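You operate a simulated robot arm through the tools that you are given. There is no shell and no other tool.

The job below is to be done with a simulated two-armed robot. You get a single attempt, and the scene is never put back.

## Task
Hold the purple damper on the top of the wrapping table steady with one hand and flip the rod of the purple damper the other way with the other.

It is judged by the outcome, as a careful person would: the job done as asked, and still so three seconds after it is handed in. It fails if anything else is knocked over, pushed out of place, dropped, spilled or broken.

## Robot
Two 7-joint arms with two-finger parallel grippers on one trunk, on a base that moves. Base frame: it is fixed to the floor where the robot stands at the start and does not move with it; the origin is under the middle of the robot, x ahead of it, y to its left, z up; the surface under the hand at the start is at about z = 850. Units: mm, rad, N and s.
The left shoulder is at the start at [50, 177, 1144], the right one opposite. With the tool pointing down near the work surface each hand reaches from about 220 to 700 mm from the robot's upright axis, wherever it stands, measured 20 degrees to its own side. Places, roughly: rod of the purple damper [700, -100, 1000]. Payload 3.43 kg a hand.
The TCP of each hand is the grasp point between the finger pads, 34 mm short of the fingertips. In the tool frame z runs along the fingers and y along their closing line. The gripper opens to 128 mm. The fingers are 24 mm wide and 12 mm thick; the gripper's body (48 by 130 mm) begins 96 mm behind the TCP.
Orientation is told as [roll, pitch, yaw] about the base's x, y, z axes, in that order, counted from this pose: with the fingers straight down and closing along the base's y, the tool's x points along the base's -x, its y along +y and its z along -z.

## Interface
- The arms move only by the tool jog_arm. It takes "left_motion", "right_motion" or both (then of equal length, played together; a hand with none holds still); each is a list of rows, each a list of 3 entries, a list of its own where there are three numbers: the shift along the tool's x, y, z in units of 500 mm (1.0 is 500 mm), then the turn, a rotation vector about the tool's x, y, z in units of 90 degrees (1.0 is 90 degrees), then the opening, from 0 (shut) to 1 (fully open). In form: [[[tx, ty, tz], [wx, wy, wz], hand], ...]. A call has 1 to 20 rows; each row is the pose to reach, as a shift and turn from the pose commanded when the call began, along the tool's axes at that moment. A call with a number of a shift or a turn outside -1 to 1 is refused whole. Rows are played at 5 a second. More than 50 mm and 0.15 rad between two rows, or a gripper value outside its range, and nothing of the call is played. A pose out of reach is approached as far as the arm can. The call stops where the force on the tool passes 40 N (or 10 N more than at its start, if that is more) or the arm is blocked; 0.2 s more then pass. The fingers move at their own pace (about 108 mm/s each) and stop on an object; they squeeze with about 32 N. The grip force told is the motor's: it shows also when the fingers shut on nothing. Time passes only in rows, and 0.2 s behind the last, so rows that repeat a pose let the fingers close. It gives the time, the measured TCP pose, the force on the tool (base axes), the opening and the grip force at its end, in the units of the frame above (readings bear some noise), with the torque about the TCP (base axes, N m) and any sound that the robot's microphone picked up.
- Cameras (640 x 400 px; columns grow to the right, rows downward): "scene" is now at [162.4, -6, 1349.8]; the picture's right is [-0.06, -1.00, 0.00], its down [-0.16, 0.01, -0.99] and it looks along [0.99, -0.06, -0.16] (base axes); focal length 214 px, centre (320, 200). "left" rides on the left gripper at [76, 11, -160] in its tool frame; the picture's right is [-0.15, 0.99, 0.00], its down [-0.88, -0.13, -0.45] and it looks along [-0.45, -0.07, 0.89] (tool axes); focal length 234 px, centre (320, 200). "right" rides on the right gripper at [76, -11, -160] in its tool frame; the picture's right is [0.15, 0.99, 0.00], its down [-0.88, 0.13, -0.46] and it looks along [-0.45, 0.07, 0.89] (tool axes); focal length 234 px, centre (320, 200). There is no depth. A picture from a camera that has moved, and an enlarged one, comes with that camera's place and axes in the base frame and with its lens.
- capture(camera): a new picture of that camera. The clock stands still meanwhile.
- slide_trunk(by): slides the trunk up (or, below 0, down) by that many mm; the arms and the scene camera ride with it, the base frame stays. It gives what a move gives, with no picture.
- roll_base(legs): drives the robot by 1 to 6 legs, each [ahead, turn to the left] in mm and rad, along the robot's own axes; the way and the turn of a leg run together, so that a leg with both is an arc; at most 1500 mm and 3.142 rad a leg. The arms and the cameras ride along, it lands a little off, and it stops where it bumps. It gives what a move gives.
- head_to(pan, tilt): turns the head with the scene camera to pan (to the left, within 1.396 rad either way) and tilt (down, from -0.506 to 1.204), counted from straight ahead of the robot. It gives what a move gives.
- enlarge(camera, box): a new picture of the part [left, top, right, bottom] of that camera's present view, enlarged. The clock stands still meanwhile.
- hand_in(): hands the job in; it is judged then, once.

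Nothing tells you exact positions but the pictures and the camera data. Unless the task says otherwise, let go and move clear before handing in.

The tools are called as name(argument=value, ...) on one line, values as JSON. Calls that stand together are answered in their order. jog_arm: Moves the arms, as the interface text tells. Its arguments: {"type":"object","properties":{"left_motion":{"type":"array","items":{"type":"array"}},"right_motion":{"type":"array","items":{"type":"array"}}},"required":[]} The other tools are called the same way: slide_trunk (by) moves the trunk up or down; roll_base (legs) drives the base; head_to (pan, tilt) turns the head that bears the scene camera; capture (camera) takes a picture; enlarge (camera, box) takes an enlarged picture of a part of a camera's view; hand_in () hands the job in.

At the start:

```text
time: 0.0
left_tool_pos: [362.5, 85.5, 1343.9]
left_orientation: [-0.001, -0.002, 0.001]
left_ft_force: [0.3, -0.7, 0.2]
left_moment: [-0.02, 0.0, -0.04]
left_opening: 128.0
left_finger_force: 0.1
right_tool_pos: [369.5, -239.9, 1309.2]
right_orientation: [-0.001, 0.002, 0.0]
right_ft_force: [0.1, -0.3, 0.3]
right_moment: [-0.01, -0.02, -0.01]
right_opening: 128.2
right_finger_force: 0.1
trunk travel left (down, up): [-315.0, 86.0]
robot x, y, heading: [3.9, 0.3, -0.003]
head pan, tilt (commanded): [-0.058, 0.157]
```

scene: 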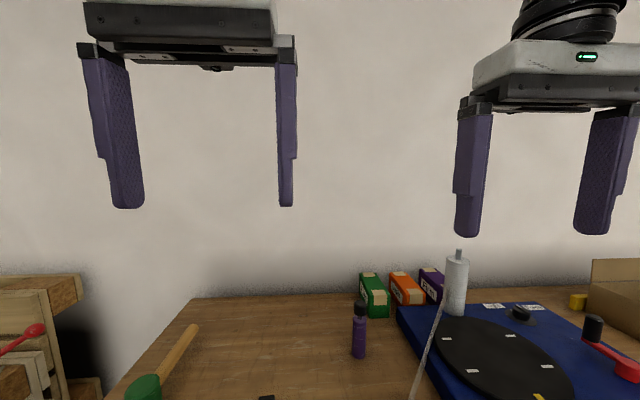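
right: 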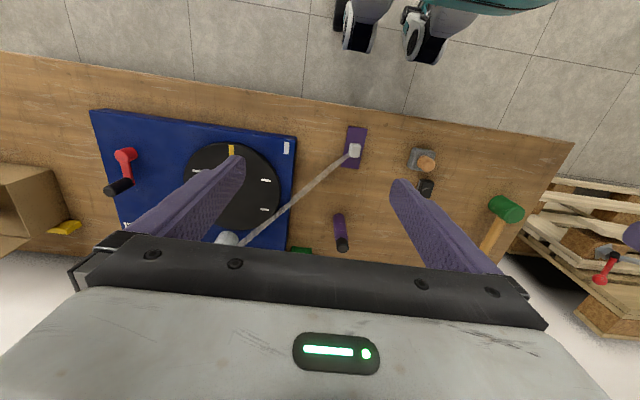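
left: 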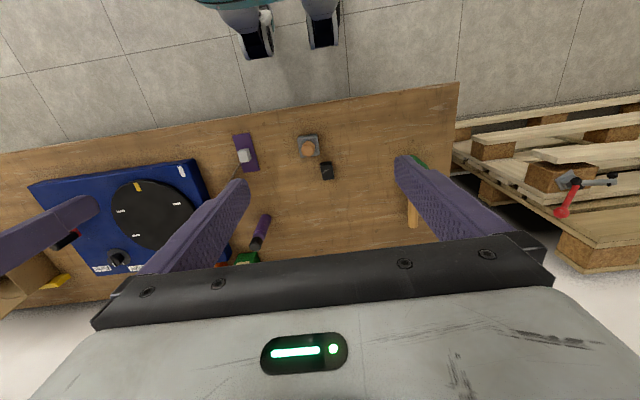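

I see a wrapping table with a purple base plate and a long thin rod, with a grey cylinder at its end, leaning over the blue machine. I'll look more closely before moving.

head_to(pan=-0.2, tilt=0.75)

enlarge(camera="right", box=[200, 90, 460, 260])

enlarge(camera="left", box=[160, 100, 360, 230])

```text
time: 1.0
left_tool_pos: [364.0, 84.4, 1344.9]
left_orientation: [-0.001, -0.002, 0.001]
left_ft_force: [0.2, -0.5, -0.5]
left_moment: [0.0, -0.02, -0.02]
left_opening: 128.0
left_finger_force: 0.0
right_tool_pos: [368.7, -239.6, 1307.9]
right_orientation: [0.0, 0.0, 0.001]
right_ft_force: [0.1, 0.0, 0.8]
right_moment: [-0.01, -0.02, -0.01]
right_opening: 128.1
right_finger_force: 0.0
trunk travel left (down, up): [-315.0, 86.0]
robot x, y, heading: [-2.8, -3.5, 0.001]
head pan, tilt (commanded): [-0.201, 0.75]
```

```text
2.35 times, centred on (330, 175) of right
camera zoom: at [293.4, -251.2, 1467.3], right [-0.15, 0.99, 0.0], down [0.88, 0.13, 0.46], along [0.45, 0.07, -0.89], focal length 551 px, centre (296, 259)
```

zoom: 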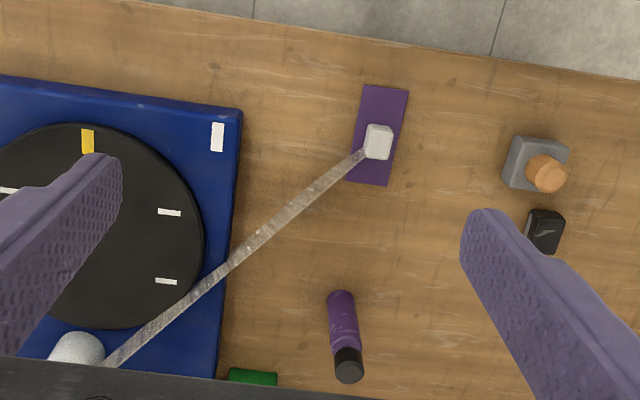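

```text
3.08 times, centred on (260, 165) of left
camera zoom: at [288.0, 96.3, 1503.4], right [0.15, 0.99, 0.0], down [0.88, -0.13, 0.46], along [0.45, -0.07, -0.89], focal length 720 px, centre (505, 308)
```

zoom: 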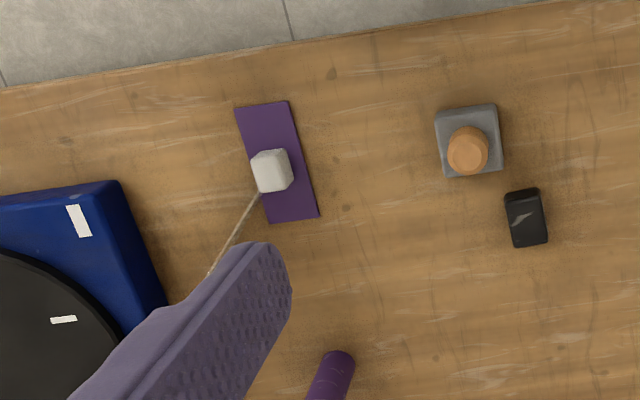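

capture(camera="scene")

capture(camera="right")

```text
taken
camera scene: at [150.9, -17.1, 1296.2], right [-0.2, -0.98, 0.0], down [-0.67, 0.14, -0.73], along [0.72, -0.15, -0.68], focal length 214 px, centre (320, 200)
```

scene: 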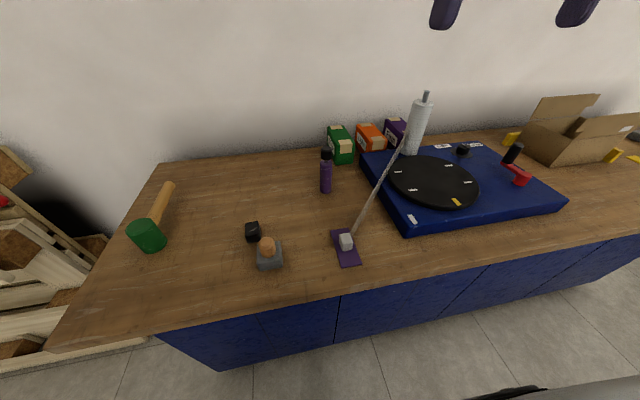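

```text
taken
camera right: at [293.4, -251.2, 1467.3], right [-0.15, 0.99, 0.0], down [0.88, 0.13, 0.46], along [0.45, 0.07, -0.89], focal length 234 px, centre (320, 200)
```

right: 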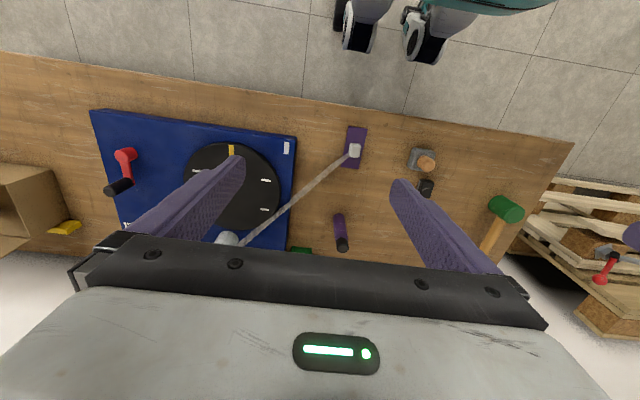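

enlarge(camera="scene", box=[290, 80, 450, 280])

enlarge(camera="scene", box=[300, 200, 400, 280])

enlarge(camera="scene", box=[380, 80, 450, 170])

```text
2.00 times, centred on (370, 180) of scene
camera zoom: at [150.9, -17.1, 1296.2], right [-0.2, -0.98, 0.0], down [-0.67, 0.14, -0.73], along [0.72, -0.15, -0.68], focal length 429 px, centre (220, 240)
```

zoom: 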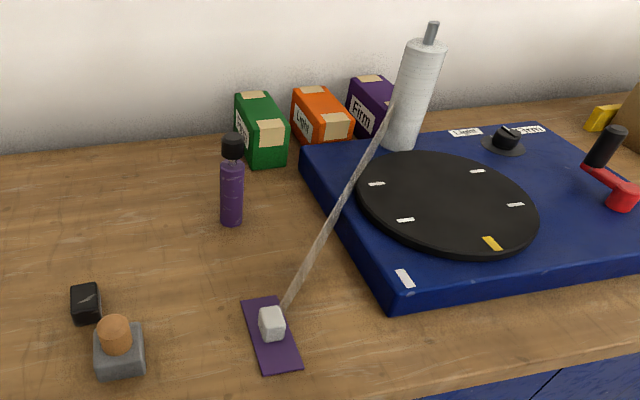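

```text
5.00 times, centred on (350, 240) of scene
camera zoom: at [150.9, -17.1, 1296.2], right [-0.2, -0.98, 0.0], down [-0.67, 0.14, -0.73], along [0.72, -0.15, -0.68], focal length 1072 px, centre (170, 0)
```

zoom: 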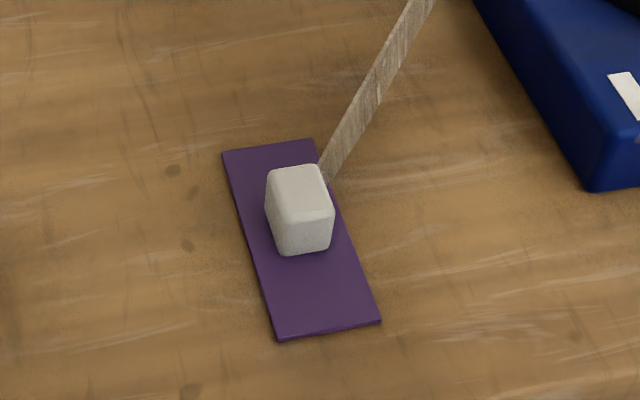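

```text
4.44 times, centred on (415, 125) of scene
camera zoom: at [150.9, -17.1, 1296.2], right [-0.2, -0.98, 0.0], down [-0.67, 0.14, -0.73], along [0.72, -0.15, -0.68], focal length 953 px, centre (-102, 533)
```

zoom: 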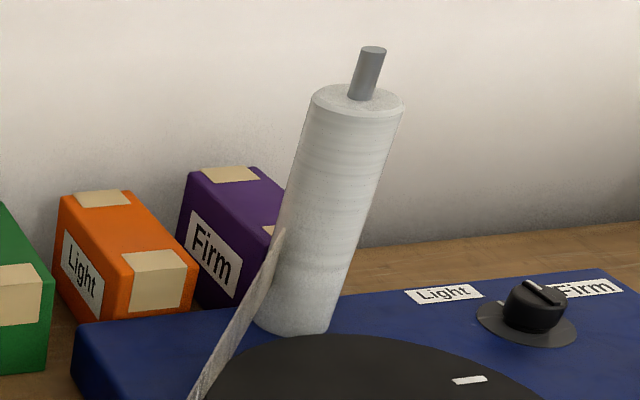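

enlarge(camera="scene", box=[301, 140, 351, 200])

enlarge(camera="right", box=[300, 200, 380, 260])

enlarge(camera="left", box=[220, 200, 300, 270])

enlarge(camera="scene", box=[230, 200, 300, 280])

```text
6.67 times, centred on (326, 170) of scene
camera zoom: at [150.9, -17.1, 1296.2], right [-0.2, -0.98, 0.0], down [-0.67, 0.14, -0.73], along [0.72, -0.15, -0.68], focal length 1430 px, centre (280, 400)
```

zoom: 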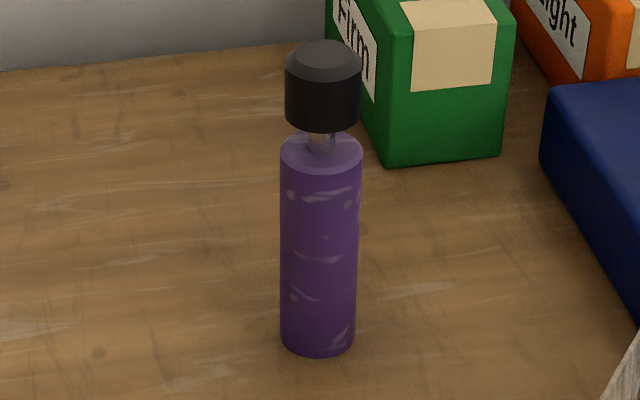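

```text
6.67 times, centred on (340, 230) of right
camera zoom: at [293.4, -251.2, 1467.3], right [-0.15, 0.99, 0.0], down [0.88, 0.13, 0.46], along [0.45, 0.07, -0.89], focal length 1561 px, centre (187, 0)
```

zoom: 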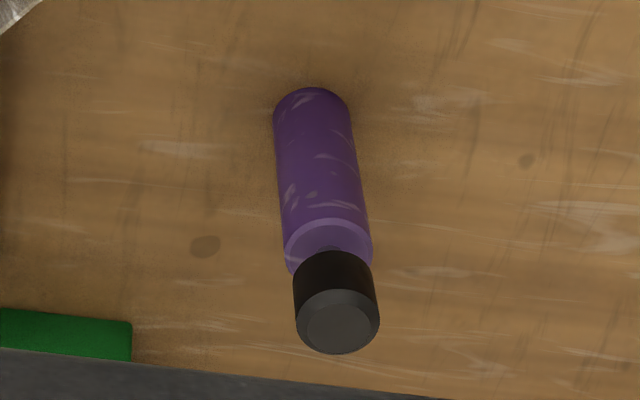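

```text
5.71 times, centred on (260, 235) of left
camera zoom: at [288.0, 96.3, 1503.4], right [0.15, 0.99, 0.0], down [0.88, -0.13, 0.46], along [0.45, -0.07, -0.89], focal length 1338 px, centre (663, 0)
```

zoom: 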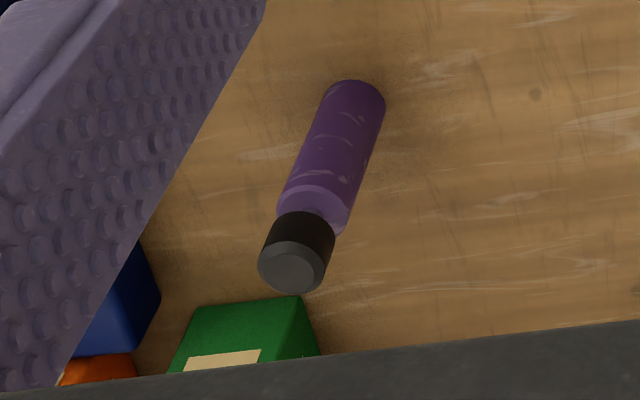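

```text
5.00 times, centred on (265, 240) of scene
camera zoom: at [150.9, -17.1, 1296.2], right [-0.2, -0.98, 0.0], down [-0.67, 0.14, -0.73], along [0.72, -0.15, -0.68], focal length 1072 px, centre (595, 0)
```

zoom: 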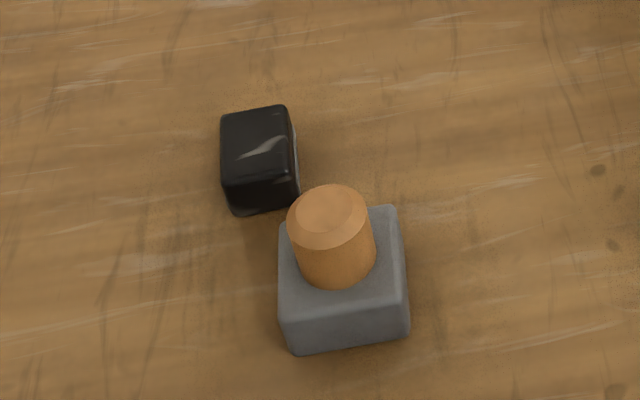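

The purple cylinder with a black knob on a short rod, at about [660, -142], looks to be the damper: body top near z = 955, knob about z = 975–1000. I'll check the room in front of the base and the rest of the scene before driving nearer.

head_to(pan=0.0, tilt=1.2)

capture(camera="scene")

```text
time: 1.9
left_tool_pos: [362.0, 84.9, 1344.3]
left_orientation: [-0.003, -0.002, 0.004]
left_ft_force: [0.0, 0.4, -0.3]
left_moment: [-0.01, 0.01, 0.0]
left_opening: 128.0
left_finger_force: 0.0
right_tool_pos: [370.1, -239.6, 1308.6]
right_orientation: [0.0, -0.002, -0.002]
right_ft_force: [0.3, -0.1, 0.2]
right_moment: [-0.02, 0.0, -0.02]
right_opening: 128.0
right_finger_force: 0.1
trunk travel left (down, up): [-315.0, 86.0]
robot x, y, heading: [-0.7, 3.0, 0.001]
head pan, tilt (commanded): [0.0, 1.201]
```

```text
taken
camera scene: at [125.6, -0.6, 1264.5], right [0.0, -1.0, 0.0], down [-0.93, 0.0, -0.36], along [0.36, 0.0, -0.93], focal length 214 px, centre (320, 200)
```

scene: 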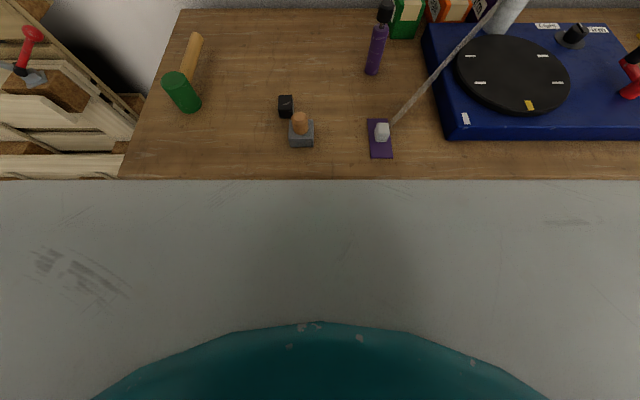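

The table's front edge is at about x = 332 and the damper at x ≈ 660 is too far for the left hand from here. I'll roll ahead in small steps.

roll_base(legs=[[60, 0]])

roll_base(legs=[[40, 0]])

head_to(pan=-0.2, tilt=0.7)

capture(camera="scene")

capture(camera="right")

```text
time: 2.9
left_tool_pos: [421.2, 84.6, 1343.5]
left_orientation: [-0.002, -0.001, 0.0]
left_ft_force: [-0.3, -0.1, 0.1]
left_moment: [-0.02, 0.02, 0.05]
left_opening: 127.8
left_finger_force: 0.0
right_tool_pos: [429.1, -240.1, 1307.6]
right_orientation: [-0.001, 0.002, -0.002]
right_ft_force: [0.2, -0.2, -0.4]
right_moment: [-0.01, 0.04, 0.04]
right_opening: 128.0
right_finger_force: 0.1
trunk travel left (down, up): [-315.0, 86.0]
robot x, y, heading: [56.8, -1.0, -0.003]
head pan, tilt (commanded): [0.0, 1.201]
```

```text
time: 3.7
left_tool_pos: [462.7, 82.9, 1343.2]
left_orientation: [-0.003, -0.001, 0.0]
left_ft_force: [0.5, 0.2, -0.6]
left_moment: [0.01, 0.04, 0.04]
left_opening: 127.9
left_finger_force: 0.0
right_tool_pos: [467.9, -240.8, 1308.9]
right_orientation: [0.002, 0.002, 0.0]
right_ft_force: [-0.1, 1.0, -0.3]
right_moment: [0.02, 0.1, 0.02]
right_opening: 128.1
right_finger_force: 0.2
trunk travel left (down, up): [-315.0, 86.0]
robot x, y, heading: [99.7, -2.8, -0.002]
head pan, tilt (commanded): [0.0, 1.201]
```

```text
time: 4.7
left_tool_pos: [460.6, 84.4, 1343.2]
left_orientation: [0.0, 0.002, 0.0]
left_ft_force: [-0.4, 0.5, 0.7]
left_moment: [0.02, 0.0, -0.03]
left_opening: 127.9
left_finger_force: 0.1
right_tool_pos: [466.8, -240.3, 1308.2]
right_orientation: [0.001, 0.001, 0.001]
right_ft_force: [-0.1, -0.1, 0.8]
right_moment: [-0.01, 0.0, 0.01]
right_opening: 128.2
right_finger_force: 0.1
trunk travel left (down, up): [-315.0, 86.0]
robot x, y, heading: [98.9, 0.5, -0.001]
head pan, tilt (commanded): [-0.201, 0.7]
```

```text
taken
camera scene: at [250.6, -17.7, 1300.3], right [-0.2, -0.98, 0.0], down [-0.63, 0.13, -0.76], along [0.75, -0.15, -0.64], focal length 214 px, centre (320, 200)
```

scene: 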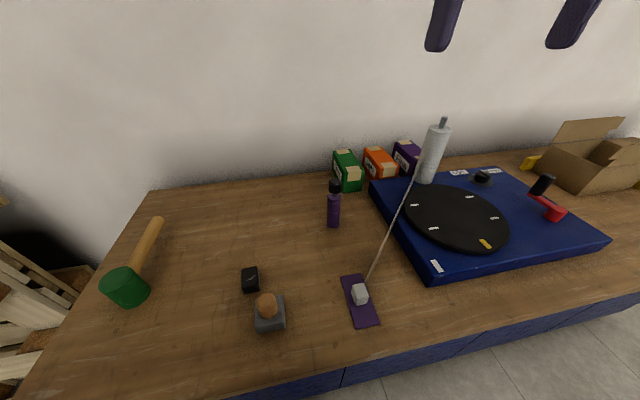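

```text
taken
camera right: at [391.0, -251.6, 1467.3], right [-0.15, 0.99, 0.0], down [0.88, 0.13, 0.46], along [0.45, 0.07, -0.89], focal length 234 px, centre (320, 200)
```

right: 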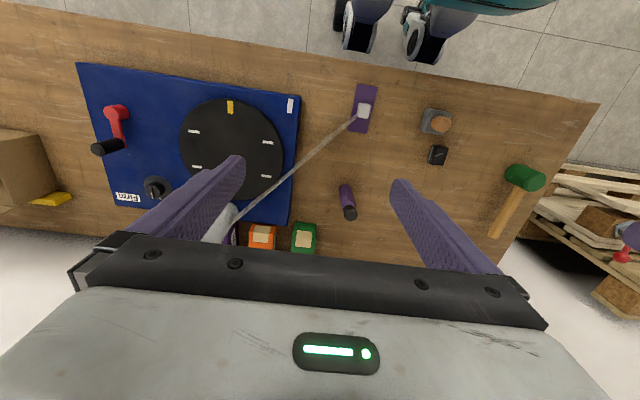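

enlarge(camera="scene", box=[304, 170, 364, 240])

enlarge(camera="right", box=[320, 170, 380, 230])

enlarge(camera="left", box=[200, 140, 320, 260])

```text
5.71 times, centred on (334, 205) of scene
camera zoom: at [250.6, -17.7, 1300.3], right [-0.2, -0.98, 0.0], down [-0.63, 0.13, -0.76], along [0.75, -0.15, -0.64], focal length 1226 px, centre (240, 171)
```

zoom: 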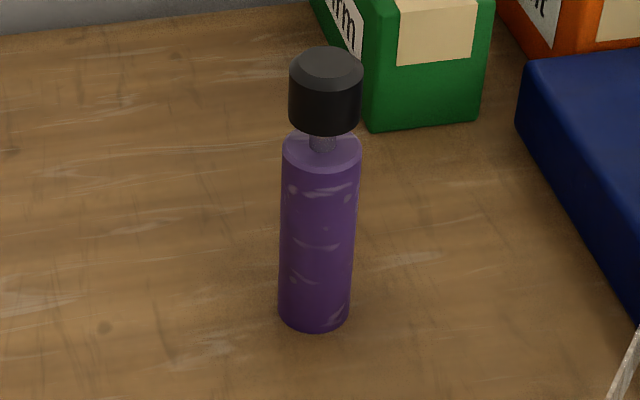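

```text
6.67 times, centred on (350, 200) of right
camera zoom: at [391.0, -251.6, 1467.3], right [-0.15, 0.99, 0.0], down [0.88, 0.13, 0.46], along [0.45, 0.07, -0.89], focal length 1561 px, centre (120, 200)
```

zoom: 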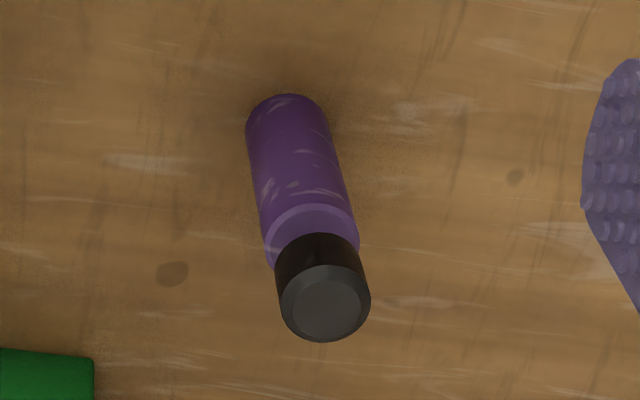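

```text
3.33 times, centred on (260, 200) of left
camera zoom: at [385.9, 95.8, 1503.3], right [0.15, 0.99, 0.0], down [0.88, -0.13, 0.46], along [0.45, -0.07, -0.89], focal length 781 px, centre (520, 200)
```

zoom: 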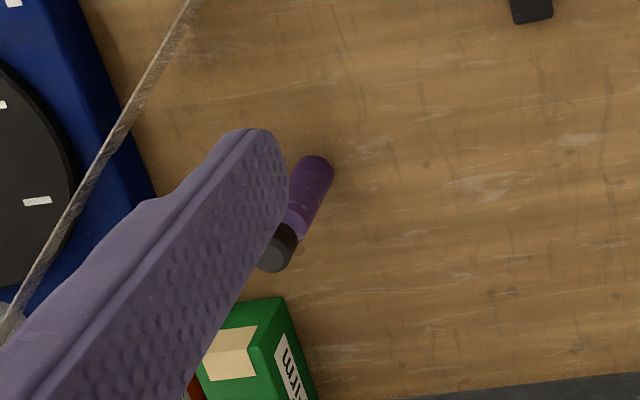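

The damper triangulates to about [659, -137], with table z ≈ 850, body top ≈ 955 and knob 977–1000. The left hand will hold the body from the left side, fingers nearly level, so I'll turn the left hand by 90° in free space first.

jog_arm(left_motion=[[[-0.023, 0.005, 0.024], [0, 0, -0.0833], 1], [[-0.047, 0.01, 0.048], [0, 0, -0.1667], 1], [[-0.07, 0.015, 0.072], [0, 0, -0.25], 1], [[-0.093, 0.02, 0.095], [0, 0, -0.3333], 1], [[-0.117, 0.025, 0.119], [0, 0, -0.4167], 1], [[-0.14, 0.03, 0.143], [0, 0, -0.5], 1], [[-0.163, 0.035, 0.167], [0, 0, -0.5833], 1], [[-0.187, 0.04, 0.19], [0, 0, -0.6667], 1], [[-0.21, 0.045, 0.214], [0, 0, -0.75], 1], [[-0.233, 0.05, 0.238], [0, 0, -0.8333], 1], [[-0.257, 0.055, 0.262], [0, 0, -0.9167], 1], [[-0.28, 0.06, 0.286], [0, 0, -1], 1]])

```text
time: 7.3
left_tool_pos: [602.5, 114.7, 1201.0]
left_orientation: [0.0, 0.002, 1.573]
left_ft_force: [-0.5, -0.5, 0.2]
left_moment: [0.01, -0.01, 0.0]
left_opening: 127.9
left_finger_force: 0.0
right_tool_pos: [466.5, -238.7, 1308.5]
right_orientation: [0.001, 0.0, 0.002]
right_ft_force: [0.1, -0.2, 0.8]
right_moment: [-0.02, -0.01, -0.02]
right_opening: 127.8
right_finger_force: 0.1
trunk travel left (down, up): [-315.0, 86.0]
robot x, y, heading: [94.6, -1.9, -0.002]
head pan, tilt (commanded): [-0.201, 0.7]
```

The yaw came out right. Next I'll tilt the hand so that the fingers point to the right and somewhat down, and move it nearer, still high above the table.

jog_arm(left_motion=[[[0.015, -0.011, 0.03], [0, 0.0722, 0], 1], [[0.03, -0.021, 0.06], [0, 0.1444, 0], 1], [[0.045, -0.032, 0.09], [0, 0.2167, 0], 1], [[0.06, -0.042, 0.12], [0, 0.2889, 0], 1], [[0.075, -0.053, 0.15], [0, 0.3611, 0], 1], [[0.09, -0.064, 0.18], [0, 0.4333, 0], 1], [[0.105, -0.074, 0.21], [0, 0.5056, 0], 1], [[0.12, -0.085, 0.24], [0, 0.5778, 0], 1], [[0.135, -0.095, 0.27], [0, 0.65, 0], 1], [[0.15, -0.106, 0.3], [0, 0.7222, 0], 1]])

capture(camera="left")

capture(camera="scene")

```text
time: 9.5
left_tool_pos: [653.9, 38.2, 1051.6]
left_orientation: [-0.003, 1.137, 1.568]
left_ft_force: [0.8, 0.8, 0.5]
left_moment: [-0.02, 0.0, -0.02]
left_opening: 128.3
left_finger_force: 0.1
right_tool_pos: [466.7, -239.8, 1309.0]
right_orientation: [-0.001, -0.001, 0.0]
right_ft_force: [1.0, -0.1, 0.3]
right_moment: [0.03, 0.0, -0.01]
right_opening: 128.1
right_finger_force: 0.1
trunk travel left (down, up): [-315.0, 86.0]
robot x, y, heading: [99.8, -1.1, 0.0]
head pan, tilt (commanded): [-0.201, 0.7]
```

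```text
taken
camera left: at [644.4, 152.5, 1187.7], right [-0.99, 0.06, -0.13], down [0.13, 0.78, -0.61], along [0.07, -0.62, -0.78], focal length 234 px, centre (320, 200)
```

left: 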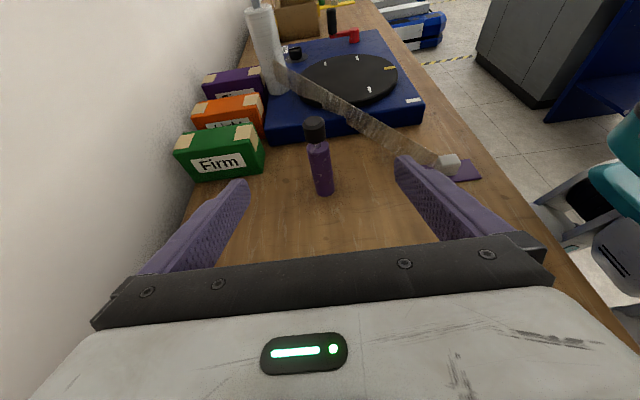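

```text
taken
camera scene: at [250.9, -17.6, 1300.4], right [-0.2, -0.98, 0.0], down [-0.63, 0.13, -0.76], along [0.75, -0.15, -0.64], focal length 214 px, centre (320, 200)
```

scene: 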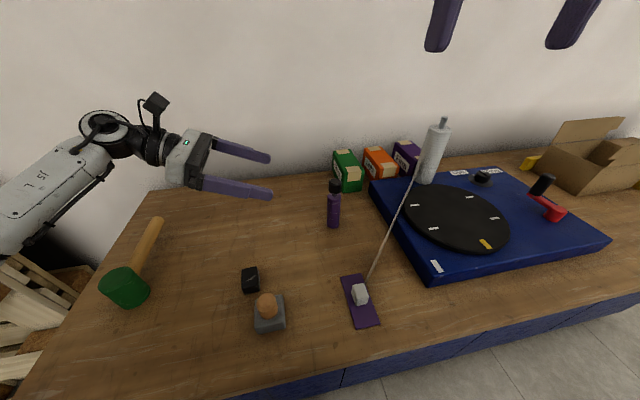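

The left hand now points at the damper with a clear view of it. I'll zoom in to pin down the damper's axis.

enlarge(camera="left", box=[275, 110, 365, 205])

enlarge(camera="scene", box=[304, 170, 364, 240])

```text
4.21 times, centred on (320, 158) of left
camera zoom: at [644.4, 152.5, 1187.7], right [-0.99, 0.06, -0.13], down [0.13, 0.78, -0.61], along [0.07, -0.62, -0.78], focal length 986 px, centre (320, 379)
```

zoom: 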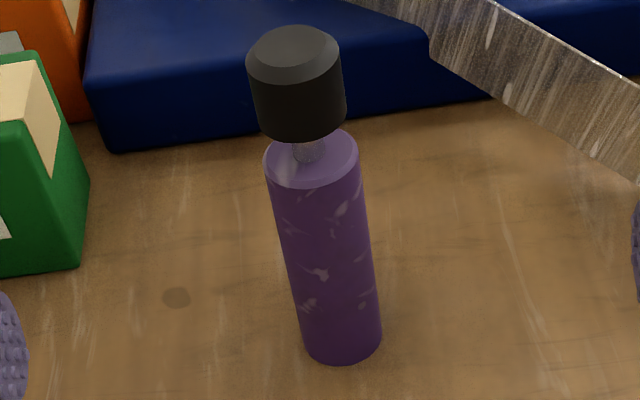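

```text
5.71 times, centred on (334, 205) of scene
camera zoom: at [250.9, -17.6, 1300.4], right [-0.2, -0.98, 0.0], down [-0.63, 0.13, -0.76], along [0.75, -0.15, -0.64], focal length 1226 px, centre (240, 171)
```

zoom: 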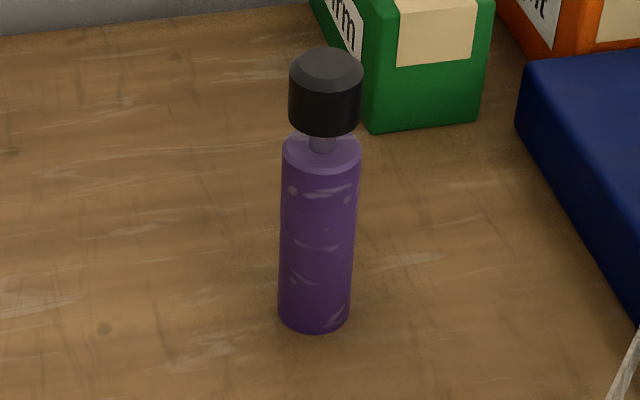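

Damper axis estimate is [660.5, -138]. I'll bring the left hand to about 90 mm short of the grasp, half closed.

jog_arm(left_motion=[[[-0.0232, -0.0022, 0.0453], [0, 0, 0], 0.9], [[-0.0463, -0.0044, 0.0907], [0, 0, 0], 0.8], [[-0.0695, -0.0066, 0.136], [0, 0, 0], 0.7], [[-0.0927, -0.0088, 0.1813], [0, 0, 0], 0.6], [[-0.1158, -0.011, 0.2267], [0, 0, 0], 0.55], [[-0.139, -0.0132, 0.272], [0, 0, 0], 0.55]])

capture(camera="left")

capture(camera="scene")

```text
time: 10.9
left_tool_pos: [662.2, -55.6, 930.2]
left_orientation: [-0.002, 1.136, 1.57]
left_ft_force: [0.3, 0.2, 0.3]
left_moment: [-0.01, 0.02, -0.03]
left_opening: 70.6
left_finger_force: 0.1
right_tool_pos: [466.9, -239.8, 1308.7]
right_orientation: [0.0, -0.001, 0.0]
right_ft_force: [1.0, -1.0, 0.4]
right_moment: [-0.01, -0.03, 0.01]
right_opening: 128.2
right_finger_force: 0.0
trunk travel left (down, up): [-315.0, 86.0]
robot x, y, heading: [96.9, -2.8, -0.002]
head pan, tilt (commanded): [-0.201, 0.7]
```

```text
taken
camera left: at [650.8, 56.7, 1066.2], right [-0.99, 0.06, -0.13], down [0.13, 0.78, -0.61], along [0.07, -0.62, -0.78], focal length 234 px, centre (320, 200)
```

left: 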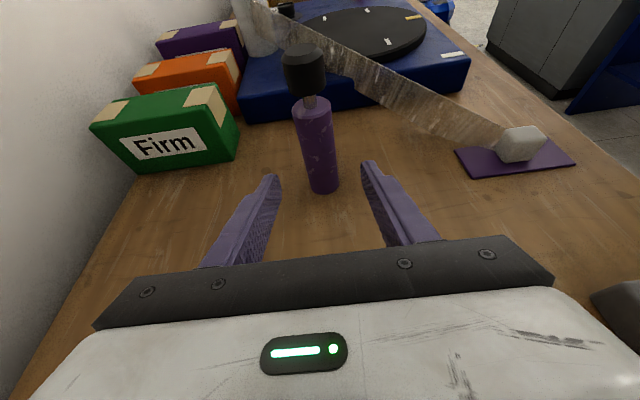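

```text
taken
camera scene: at [250.7, -18.0, 1300.4], right [-0.2, -0.98, 0.0], down [-0.63, 0.13, -0.76], along [0.75, -0.15, -0.64], focal length 214 px, centre (320, 200)
```

scene: 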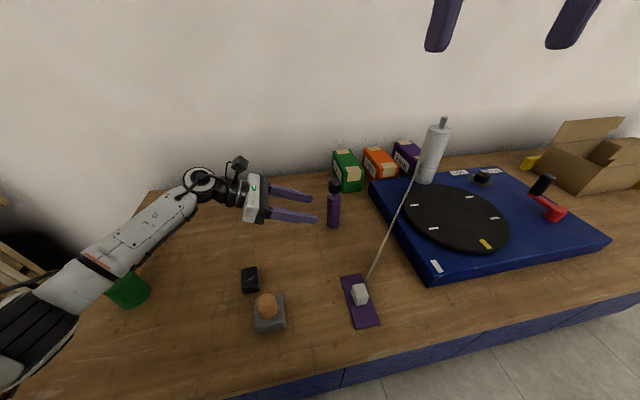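

The approach looks centred, but I want to check the left forearm's clearance over the green mallet before lowering.

head_to(pan=0.6, tilt=0.75)

capture(camera="scene")

capture(camera="right")

enlarge(camera="left", box=[220, 20, 420, 260])

```text
time: 12.0
left_tool_pos: [660.7, -56.1, 930.4]
left_orientation: [-0.001, 1.137, 1.568]
left_ft_force: [0.2, 0.6, 0.1]
left_moment: [-0.03, -0.01, -0.02]
left_opening: 70.2
left_finger_force: 0.0
right_tool_pos: [466.8, -240.8, 1307.9]
right_orientation: [-0.002, 0.0, 0.0]
right_ft_force: [0.7, 0.0, 0.7]
right_moment: [0.0, -0.01, -0.04]
right_opening: 128.0
right_finger_force: 0.0
trunk travel left (down, up): [-315.0, 86.0]
robot x, y, heading: [98.1, -1.7, 0.001]
head pan, tilt (commanded): [0.6, 0.75]
```

```text
taken
camera scene: at [235.8, 46.0, 1296.1], right [0.56, -0.83, 0.0], down [-0.56, -0.38, -0.73], along [0.6, 0.41, -0.68], focal length 214 px, centre (320, 200)
```

scene: 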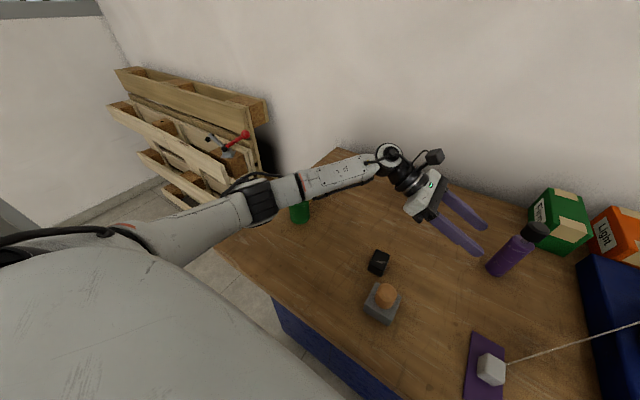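

```text
taken
camera right: at [390.9, -251.6, 1467.3], right [-0.15, 0.99, 0.0], down [0.88, 0.13, 0.46], along [0.45, 0.07, -0.89], focal length 234 px, centre (320, 200)
```

right: 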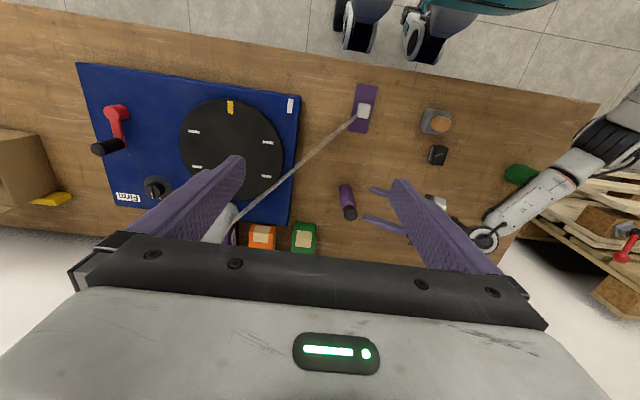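

```text
1.67 times, centred on (320, 140) of left
camera zoom: at [650.8, 57.4, 1066.8], right [-0.99, 0.06, -0.13], down [0.13, 0.78, -0.61], along [0.07, -0.62, -0.78], focal length 390 px, centre (320, 300)
```

zoom: 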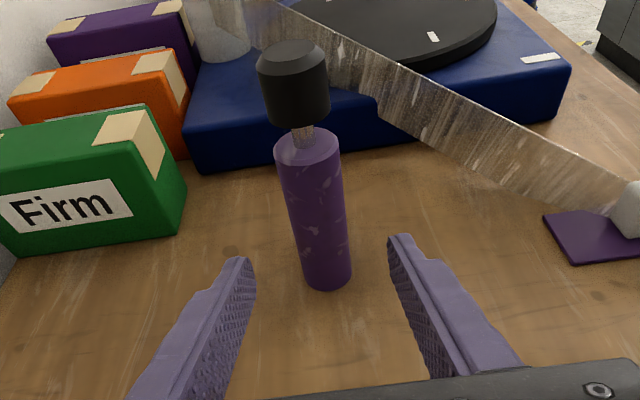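

enlarge(camera="right", box=[460, 70, 640, 260])

enlarge(camera="scene", box=[220, 130, 420, 250])

```text
2.11 times, centred on (550, 165) of right
camera zoom: at [390.9, -251.6, 1467.3], right [-0.15, 0.99, 0.0], down [0.88, 0.13, 0.46], along [0.45, 0.07, -0.89], focal length 493 px, centre (-164, 274)
```

zoom: 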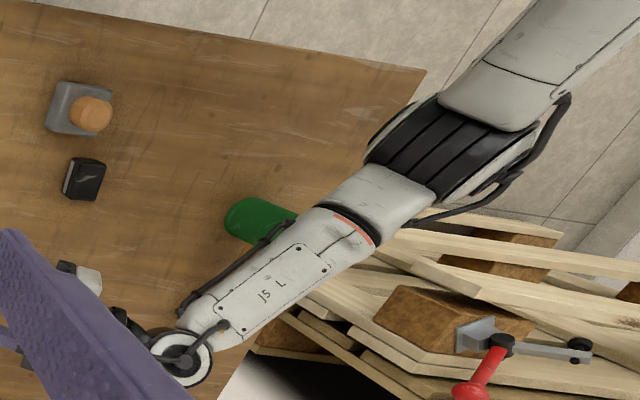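

```text
3.20 times, centred on (320, 190) of scene
camera zoom: at [235.8, 46.0, 1296.1], right [0.56, -0.83, 0.0], down [-0.56, -0.38, -0.73], along [0.6, 0.41, -0.68], focal length 686 px, centre (320, 232)
```

zoom: 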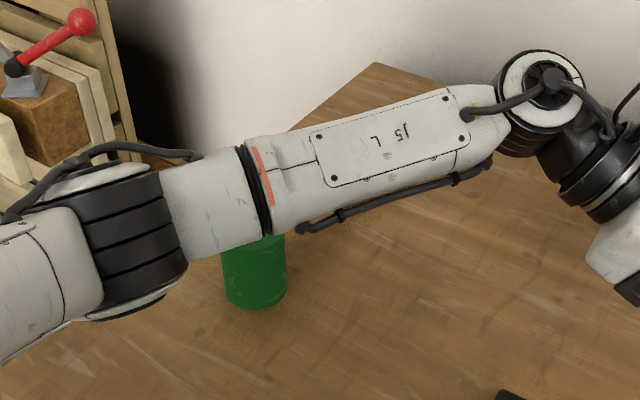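

The forearm has ample clearance over the mallet, and the damper is centred between the left fingers to within about 1 mm. I'll slide the left hand in along its fingers, without closing yet.

jog_arm(left_motion=[[[0, 0.0005, 0.03], [0, 0, 0], 0.55], [[0, 0.001, 0.06], [0, 0, 0], 0.55], [[0, 0.001, 0.09], [0, 0, 0], 0.55], [[0, 0.001, 0.12], [0, 0, 0], 0.55], [[0, 0.001, 0.15], [0, 0, 0], 0.55], [[0, 0.001, 0.1816], [0, 0, 0], 0.55]])

capture(camera="left")

head_to(pan=-0.2, tilt=0.7)

enlarge(camera="scene", box=[270, 150, 390, 250])

```text
time: 13.4
left_tool_pos: [660.5, -139.5, 892.4]
left_orientation: [-0.002, 1.135, 1.568]
left_ft_force: [0.4, 0.3, 0.0]
left_moment: [-0.05, 0.0, -0.05]
left_opening: 70.6
left_finger_force: 0.0
right_tool_pos: [467.1, -240.6, 1307.9]
right_orientation: [0.001, 0.0, 0.001]
right_ft_force: [-0.9, 0.7, -0.4]
right_moment: [-0.01, 0.01, -0.02]
right_opening: 127.8
right_finger_force: 0.1
trunk travel left (down, up): [-315.0, 86.0]
robot x, y, heading: [96.1, 0.1, 0.0]
head pan, tilt (commanded): [0.6, 0.75]
```

```text
taken
camera left: at [649.1, -25.1, 1028.4], right [-0.99, 0.06, -0.13], down [0.13, 0.78, -0.61], along [0.07, -0.62, -0.78], focal length 234 px, centre (320, 200)
```

left: 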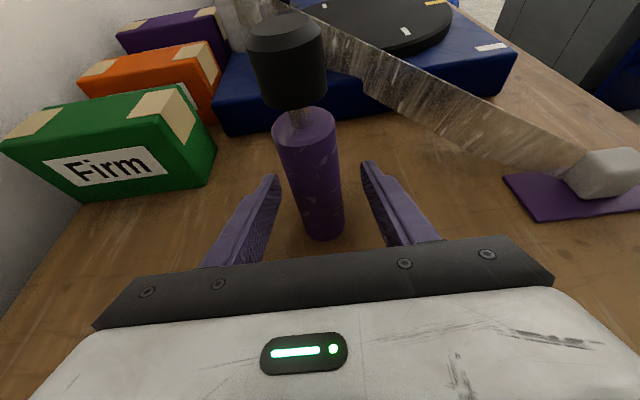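

```text
time: 14.5
left_tool_pos: [659.5, -137.5, 891.7]
left_orientation: [-0.001, 1.136, 1.567]
left_ft_force: [-0.7, 0.8, 0.6]
left_moment: [0.02, 0.0, 0.0]
left_opening: 70.3
left_finger_force: 0.0
right_tool_pos: [466.1, -239.5, 1307.6]
right_orientation: [-0.001, -0.001, 0.0]
right_ft_force: [-0.5, 0.0, -0.7]
right_moment: [0.0, 0.04, -0.02]
right_opening: 128.0
right_finger_force: 0.0
trunk travel left (down, up): [-315.0, 86.0]
robot x, y, heading: [93.0, -1.1, -0.006]
head pan, tilt (commanded): [-0.201, 0.7]
```

```text
4.00 times, centred on (330, 200) of scene
camera zoom: at [250.6, -17.7, 1300.4], right [-0.2, -0.98, 0.0], down [-0.63, 0.13, -0.76], along [0.75, -0.15, -0.64], focal length 858 px, centre (280, 200)
```

zoom: 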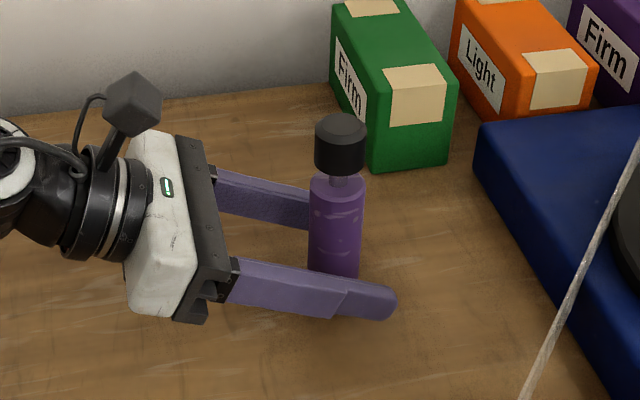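

enlarge(camera="left", box=[250, 120, 390, 250])

```text
3.08 times, centred on (320, 185) of left
camera zoom: at [649.3, -24.4, 1028.6], right [-0.99, 0.06, -0.13], down [0.13, 0.78, -0.61], along [0.07, -0.62, -0.78], focal length 720 px, centre (320, 246)
```

zoom: 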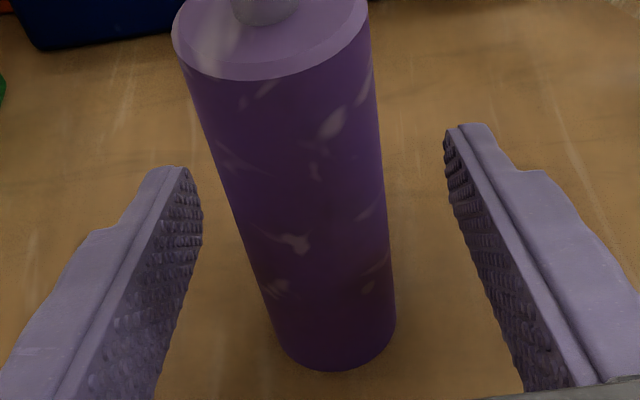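

The body sits about 2 mm off the fingers' midline, so I'll shift the hand by that and close part way to check.

jog_arm(left_motion=[[[0, -0.002, 0], [0, 0, 0], 0.45], [[0, -0.004, 0], [0, 0, 0], 0.38], [[0, -0.004, 0], [0, 0, 0], 0.38]])

enlarge(camera="left", box=[250, 120, 390, 250])

```text
time: 15.3
left_tool_pos: [662.2, -137.0, 891.2]
left_orientation: [-0.001, 1.136, 1.571]
left_ft_force: [-0.1, 0.0, -0.5]
left_moment: [0.01, -0.01, -0.03]
left_opening: 48.6
left_finger_force: 0.0
right_tool_pos: [467.4, -240.4, 1307.3]
right_orientation: [-0.001, 0.0, 0.0]
right_ft_force: [-0.1, -0.5, -0.2]
right_moment: [0.0, -0.01, 0.01]
right_opening: 127.8
right_finger_force: 0.0
trunk travel left (down, up): [-315.0, 86.0]
robot x, y, heading: [97.7, 1.4, -0.004]
head pan, tilt (commanded): [-0.201, 0.7]
```

```text
3.08 times, centred on (320, 185) of left
camera zoom: at [651.6, -24.1, 1028.2], right [-0.99, 0.06, -0.13], down [0.13, 0.78, -0.61], along [0.07, -0.62, -0.78], focal length 720 px, centre (320, 246)
```

zoom: 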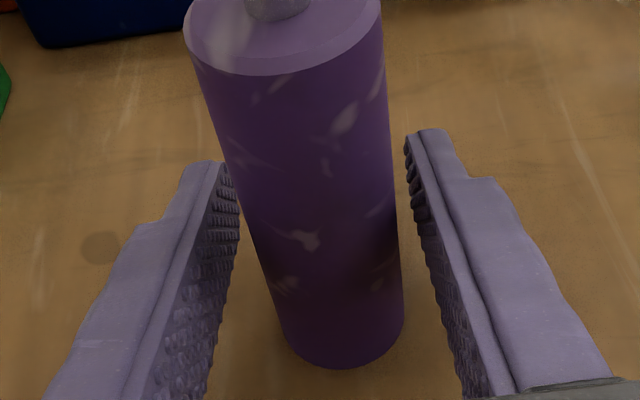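

Centred to within half a millimetre. Now I'll close the left hand on the body.

jog_arm(left_motion=[[[0, 0, 0], [0, 0, 0], 0.3], [[0, 0, 0], [0, 0, 0], 0.2], [[0, 0, 0], [0, 0, 0], 0.1], [[0, 0, 0], [0, 0, 0], 0.1]])

enlarge(camera="left", box=[220, 0, 420, 250])

enlarge(camera="scene", box=[270, 150, 390, 250])

```text
time: 16.3
left_tool_pos: [662.2, -136.9, 891.3]
left_orientation: [-0.002, 1.135, 1.569]
left_ft_force: [0.7, -0.2, -1.1]
left_moment: [0.02, 0.02, 0.01]
left_opening: 34.7
left_finger_force: 32.1
right_tool_pos: [466.9, -240.1, 1307.7]
right_orientation: [0.002, -0.001, 0.002]
right_ft_force: [-0.3, -0.8, 0.3]
right_moment: [-0.03, 0.01, 0.03]
right_opening: 127.9
right_finger_force: 0.1
trunk travel left (down, up): [-315.0, 86.0]
robot x, y, heading: [96.1, 0.4, -0.003]
head pan, tilt (commanded): [-0.201, 0.7]
```

```text
1.60 times, centred on (320, 125) of left
camera zoom: at [651.6, -24.3, 1028.2], right [-0.99, 0.06, -0.13], down [0.13, 0.78, -0.61], along [0.07, -0.62, -0.78], focal length 375 px, centre (320, 320)
```

zoom: 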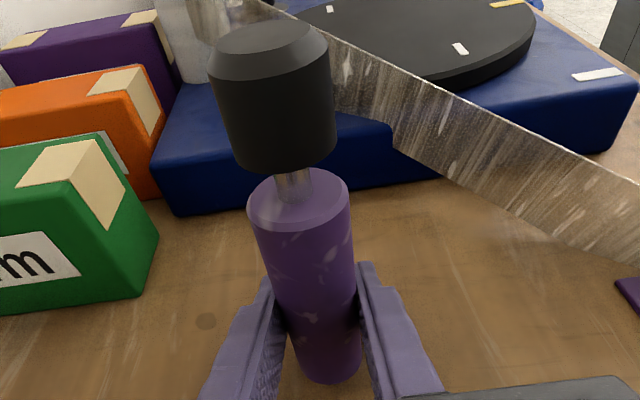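

```text
4.00 times, centred on (330, 200) of scene
camera zoom: at [250.6, -17.8, 1300.4], right [-0.2, -0.98, 0.0], down [-0.63, 0.13, -0.76], along [0.75, -0.15, -0.64], focal length 858 px, centre (280, 200)
```

zoom: 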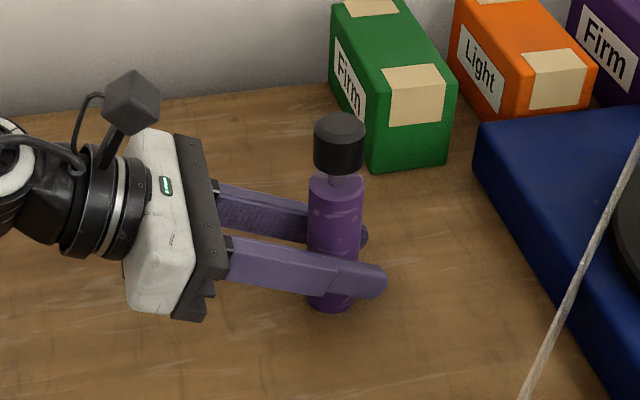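

The body is held (34.7 mm, 32 N) and still upright. Now I'll bring the right hand above the knob, fingers down and partly open.

jog_arm(right_motion=[[[-0.0434, 0.0229, 0.0417], [0, 0, 0], 0.9], [[-0.0868, 0.0458, 0.0834], [0, 0, 0], 0.8], [[-0.1302, 0.0687, 0.1251], [0, 0, 0], 0.7], [[-0.1736, 0.0916, 0.1668], [0, 0, 0], 0.6], [[-0.217, 0.1144, 0.2086], [0, 0, 0], 0.55], [[-0.2604, 0.1373, 0.2503], [0, 0, 0], 0.55], [[-0.3038, 0.1602, 0.292], [0, 0, 0], 0.55], [[-0.3472, 0.1831, 0.3337], [0, 0, 0], 0.55], [[-0.3906, 0.206, 0.3754], [0, 0, 0], 0.55]])

capture(camera="right")

capture(camera="scene")

capture(camera="left")

```text
time: 18.3
left_tool_pos: [661.7, -137.3, 892.3]
left_orientation: [-0.002, 1.137, 1.57]
left_ft_force: [1.2, 1.0, 0.5]
left_moment: [0.04, -0.05, -0.02]
left_opening: 34.9
left_finger_force: 32.0
right_tool_pos: [663.1, -135.1, 1121.8]
right_orientation: [0.001, 0.0, -0.001]
right_ft_force: [0.0, -0.9, 0.2]
right_moment: [0.0, -0.01, 0.02]
right_opening: 70.2
right_finger_force: 0.1
trunk travel left (down, up): [-315.0, 86.0]
robot x, y, heading: [96.5, -0.0, -0.004]
head pan, tilt (commanded): [-0.201, 0.7]
```

```text
taken
camera right: at [586.7, -146.6, 1280.0], right [-0.15, 0.99, 0.0], down [0.88, 0.13, 0.46], along [0.45, 0.07, -0.89], focal length 234 px, centre (320, 200)
```

right: 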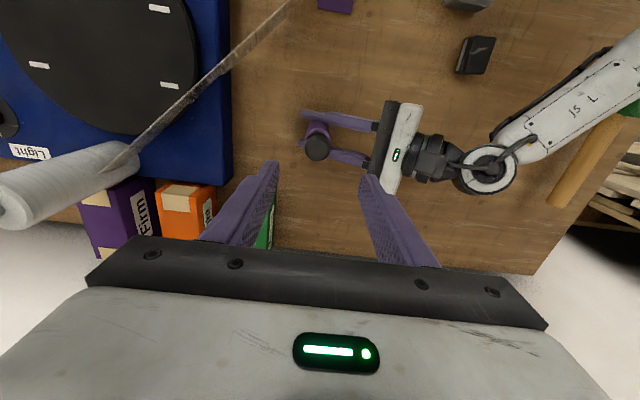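

```text
taken
camera scene: at [250.7, -17.6, 1300.4], right [-0.2, -0.98, 0.0], down [-0.63, 0.13, -0.76], along [0.75, -0.15, -0.64], focal length 214 px, centre (320, 200)
```

scene: 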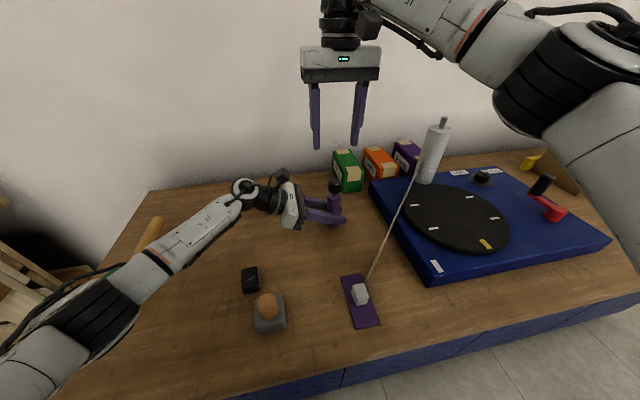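

```text
taken
camera left: at [651.6, -24.2, 1028.1], right [-0.99, 0.06, -0.13], down [0.13, 0.78, -0.61], along [0.07, -0.62, -0.78], focal length 234 px, centre (320, 200)
```

left: 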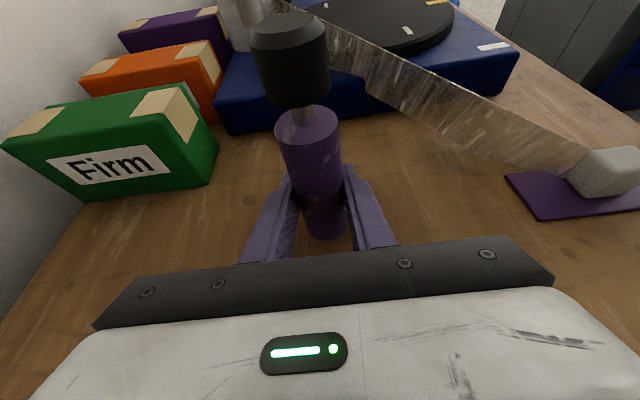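

enlarge(camera="right", box=[270, 90, 370, 190])

```text
4.00 times, centred on (320, 140) of right
camera zoom: at [586.7, -146.6, 1280.0], right [-0.15, 0.99, 0.0], down [0.88, 0.13, 0.46], along [0.45, 0.07, -0.89], focal length 937 px, centre (320, 440)
```

zoom: 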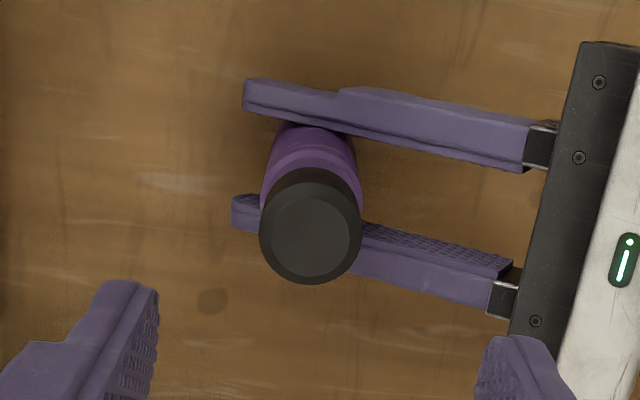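

jog_arm(right_motion=[[[0.0, -0.0025, 0.04], [0, 0, 0], 0.55], [[0.001, -0.005, 0.08], [0, 0, 0], 0.55], [[0.001, -0.0074, 0.12], [0, 0, 0], 0.55], [[0.001, -0.0074, 0.1636], [0, 0, 0], 0.55]])

enlarge(camera="right", box=[250, 100, 390, 240])

capture(camera="left")

```text
time: 19.3
left_tool_pos: [663.6, -137.3, 891.7]
left_orientation: [-0.002, 1.136, 1.57]
left_ft_force: [0.3, -0.2, -0.7]
left_moment: [-0.08, -0.03, 0.0]
left_opening: 35.1
left_finger_force: 31.9
right_tool_pos: [660.1, -140.2, 1037.4]
right_orientation: [0.0, 0.002, 0.0]
right_ft_force: [-0.9, -0.8, 0.1]
right_moment: [-0.02, 0.0, 0.01]
right_opening: 70.5
right_finger_force: 0.1
trunk travel left (down, up): [-315.0, 86.0]
robot x, y, heading: [96.7, -1.4, -0.001]
head pan, tilt (commanded): [-0.201, 0.7]
```

```text
2.86 times, centred on (320, 170) of right
camera zoom: at [584.9, -152.1, 1196.4], right [-0.15, 0.99, 0.0], down [0.88, 0.13, 0.46], along [0.45, 0.07, -0.89], focal length 669 px, centre (320, 286)
```

zoom: 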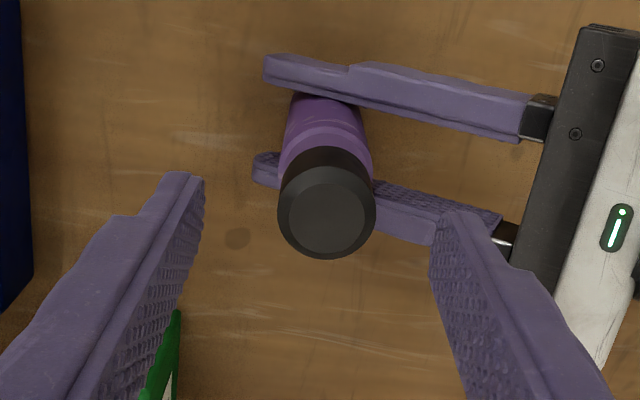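

```text
taken
camera left: at [651.6, -24.3, 1028.1], right [-0.99, 0.06, -0.13], down [0.13, 0.78, -0.61], along [0.07, -0.62, -0.78], focal length 234 px, centre (320, 200)
```

left: 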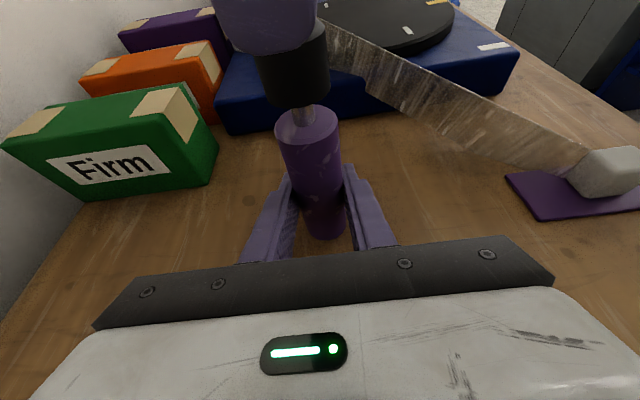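

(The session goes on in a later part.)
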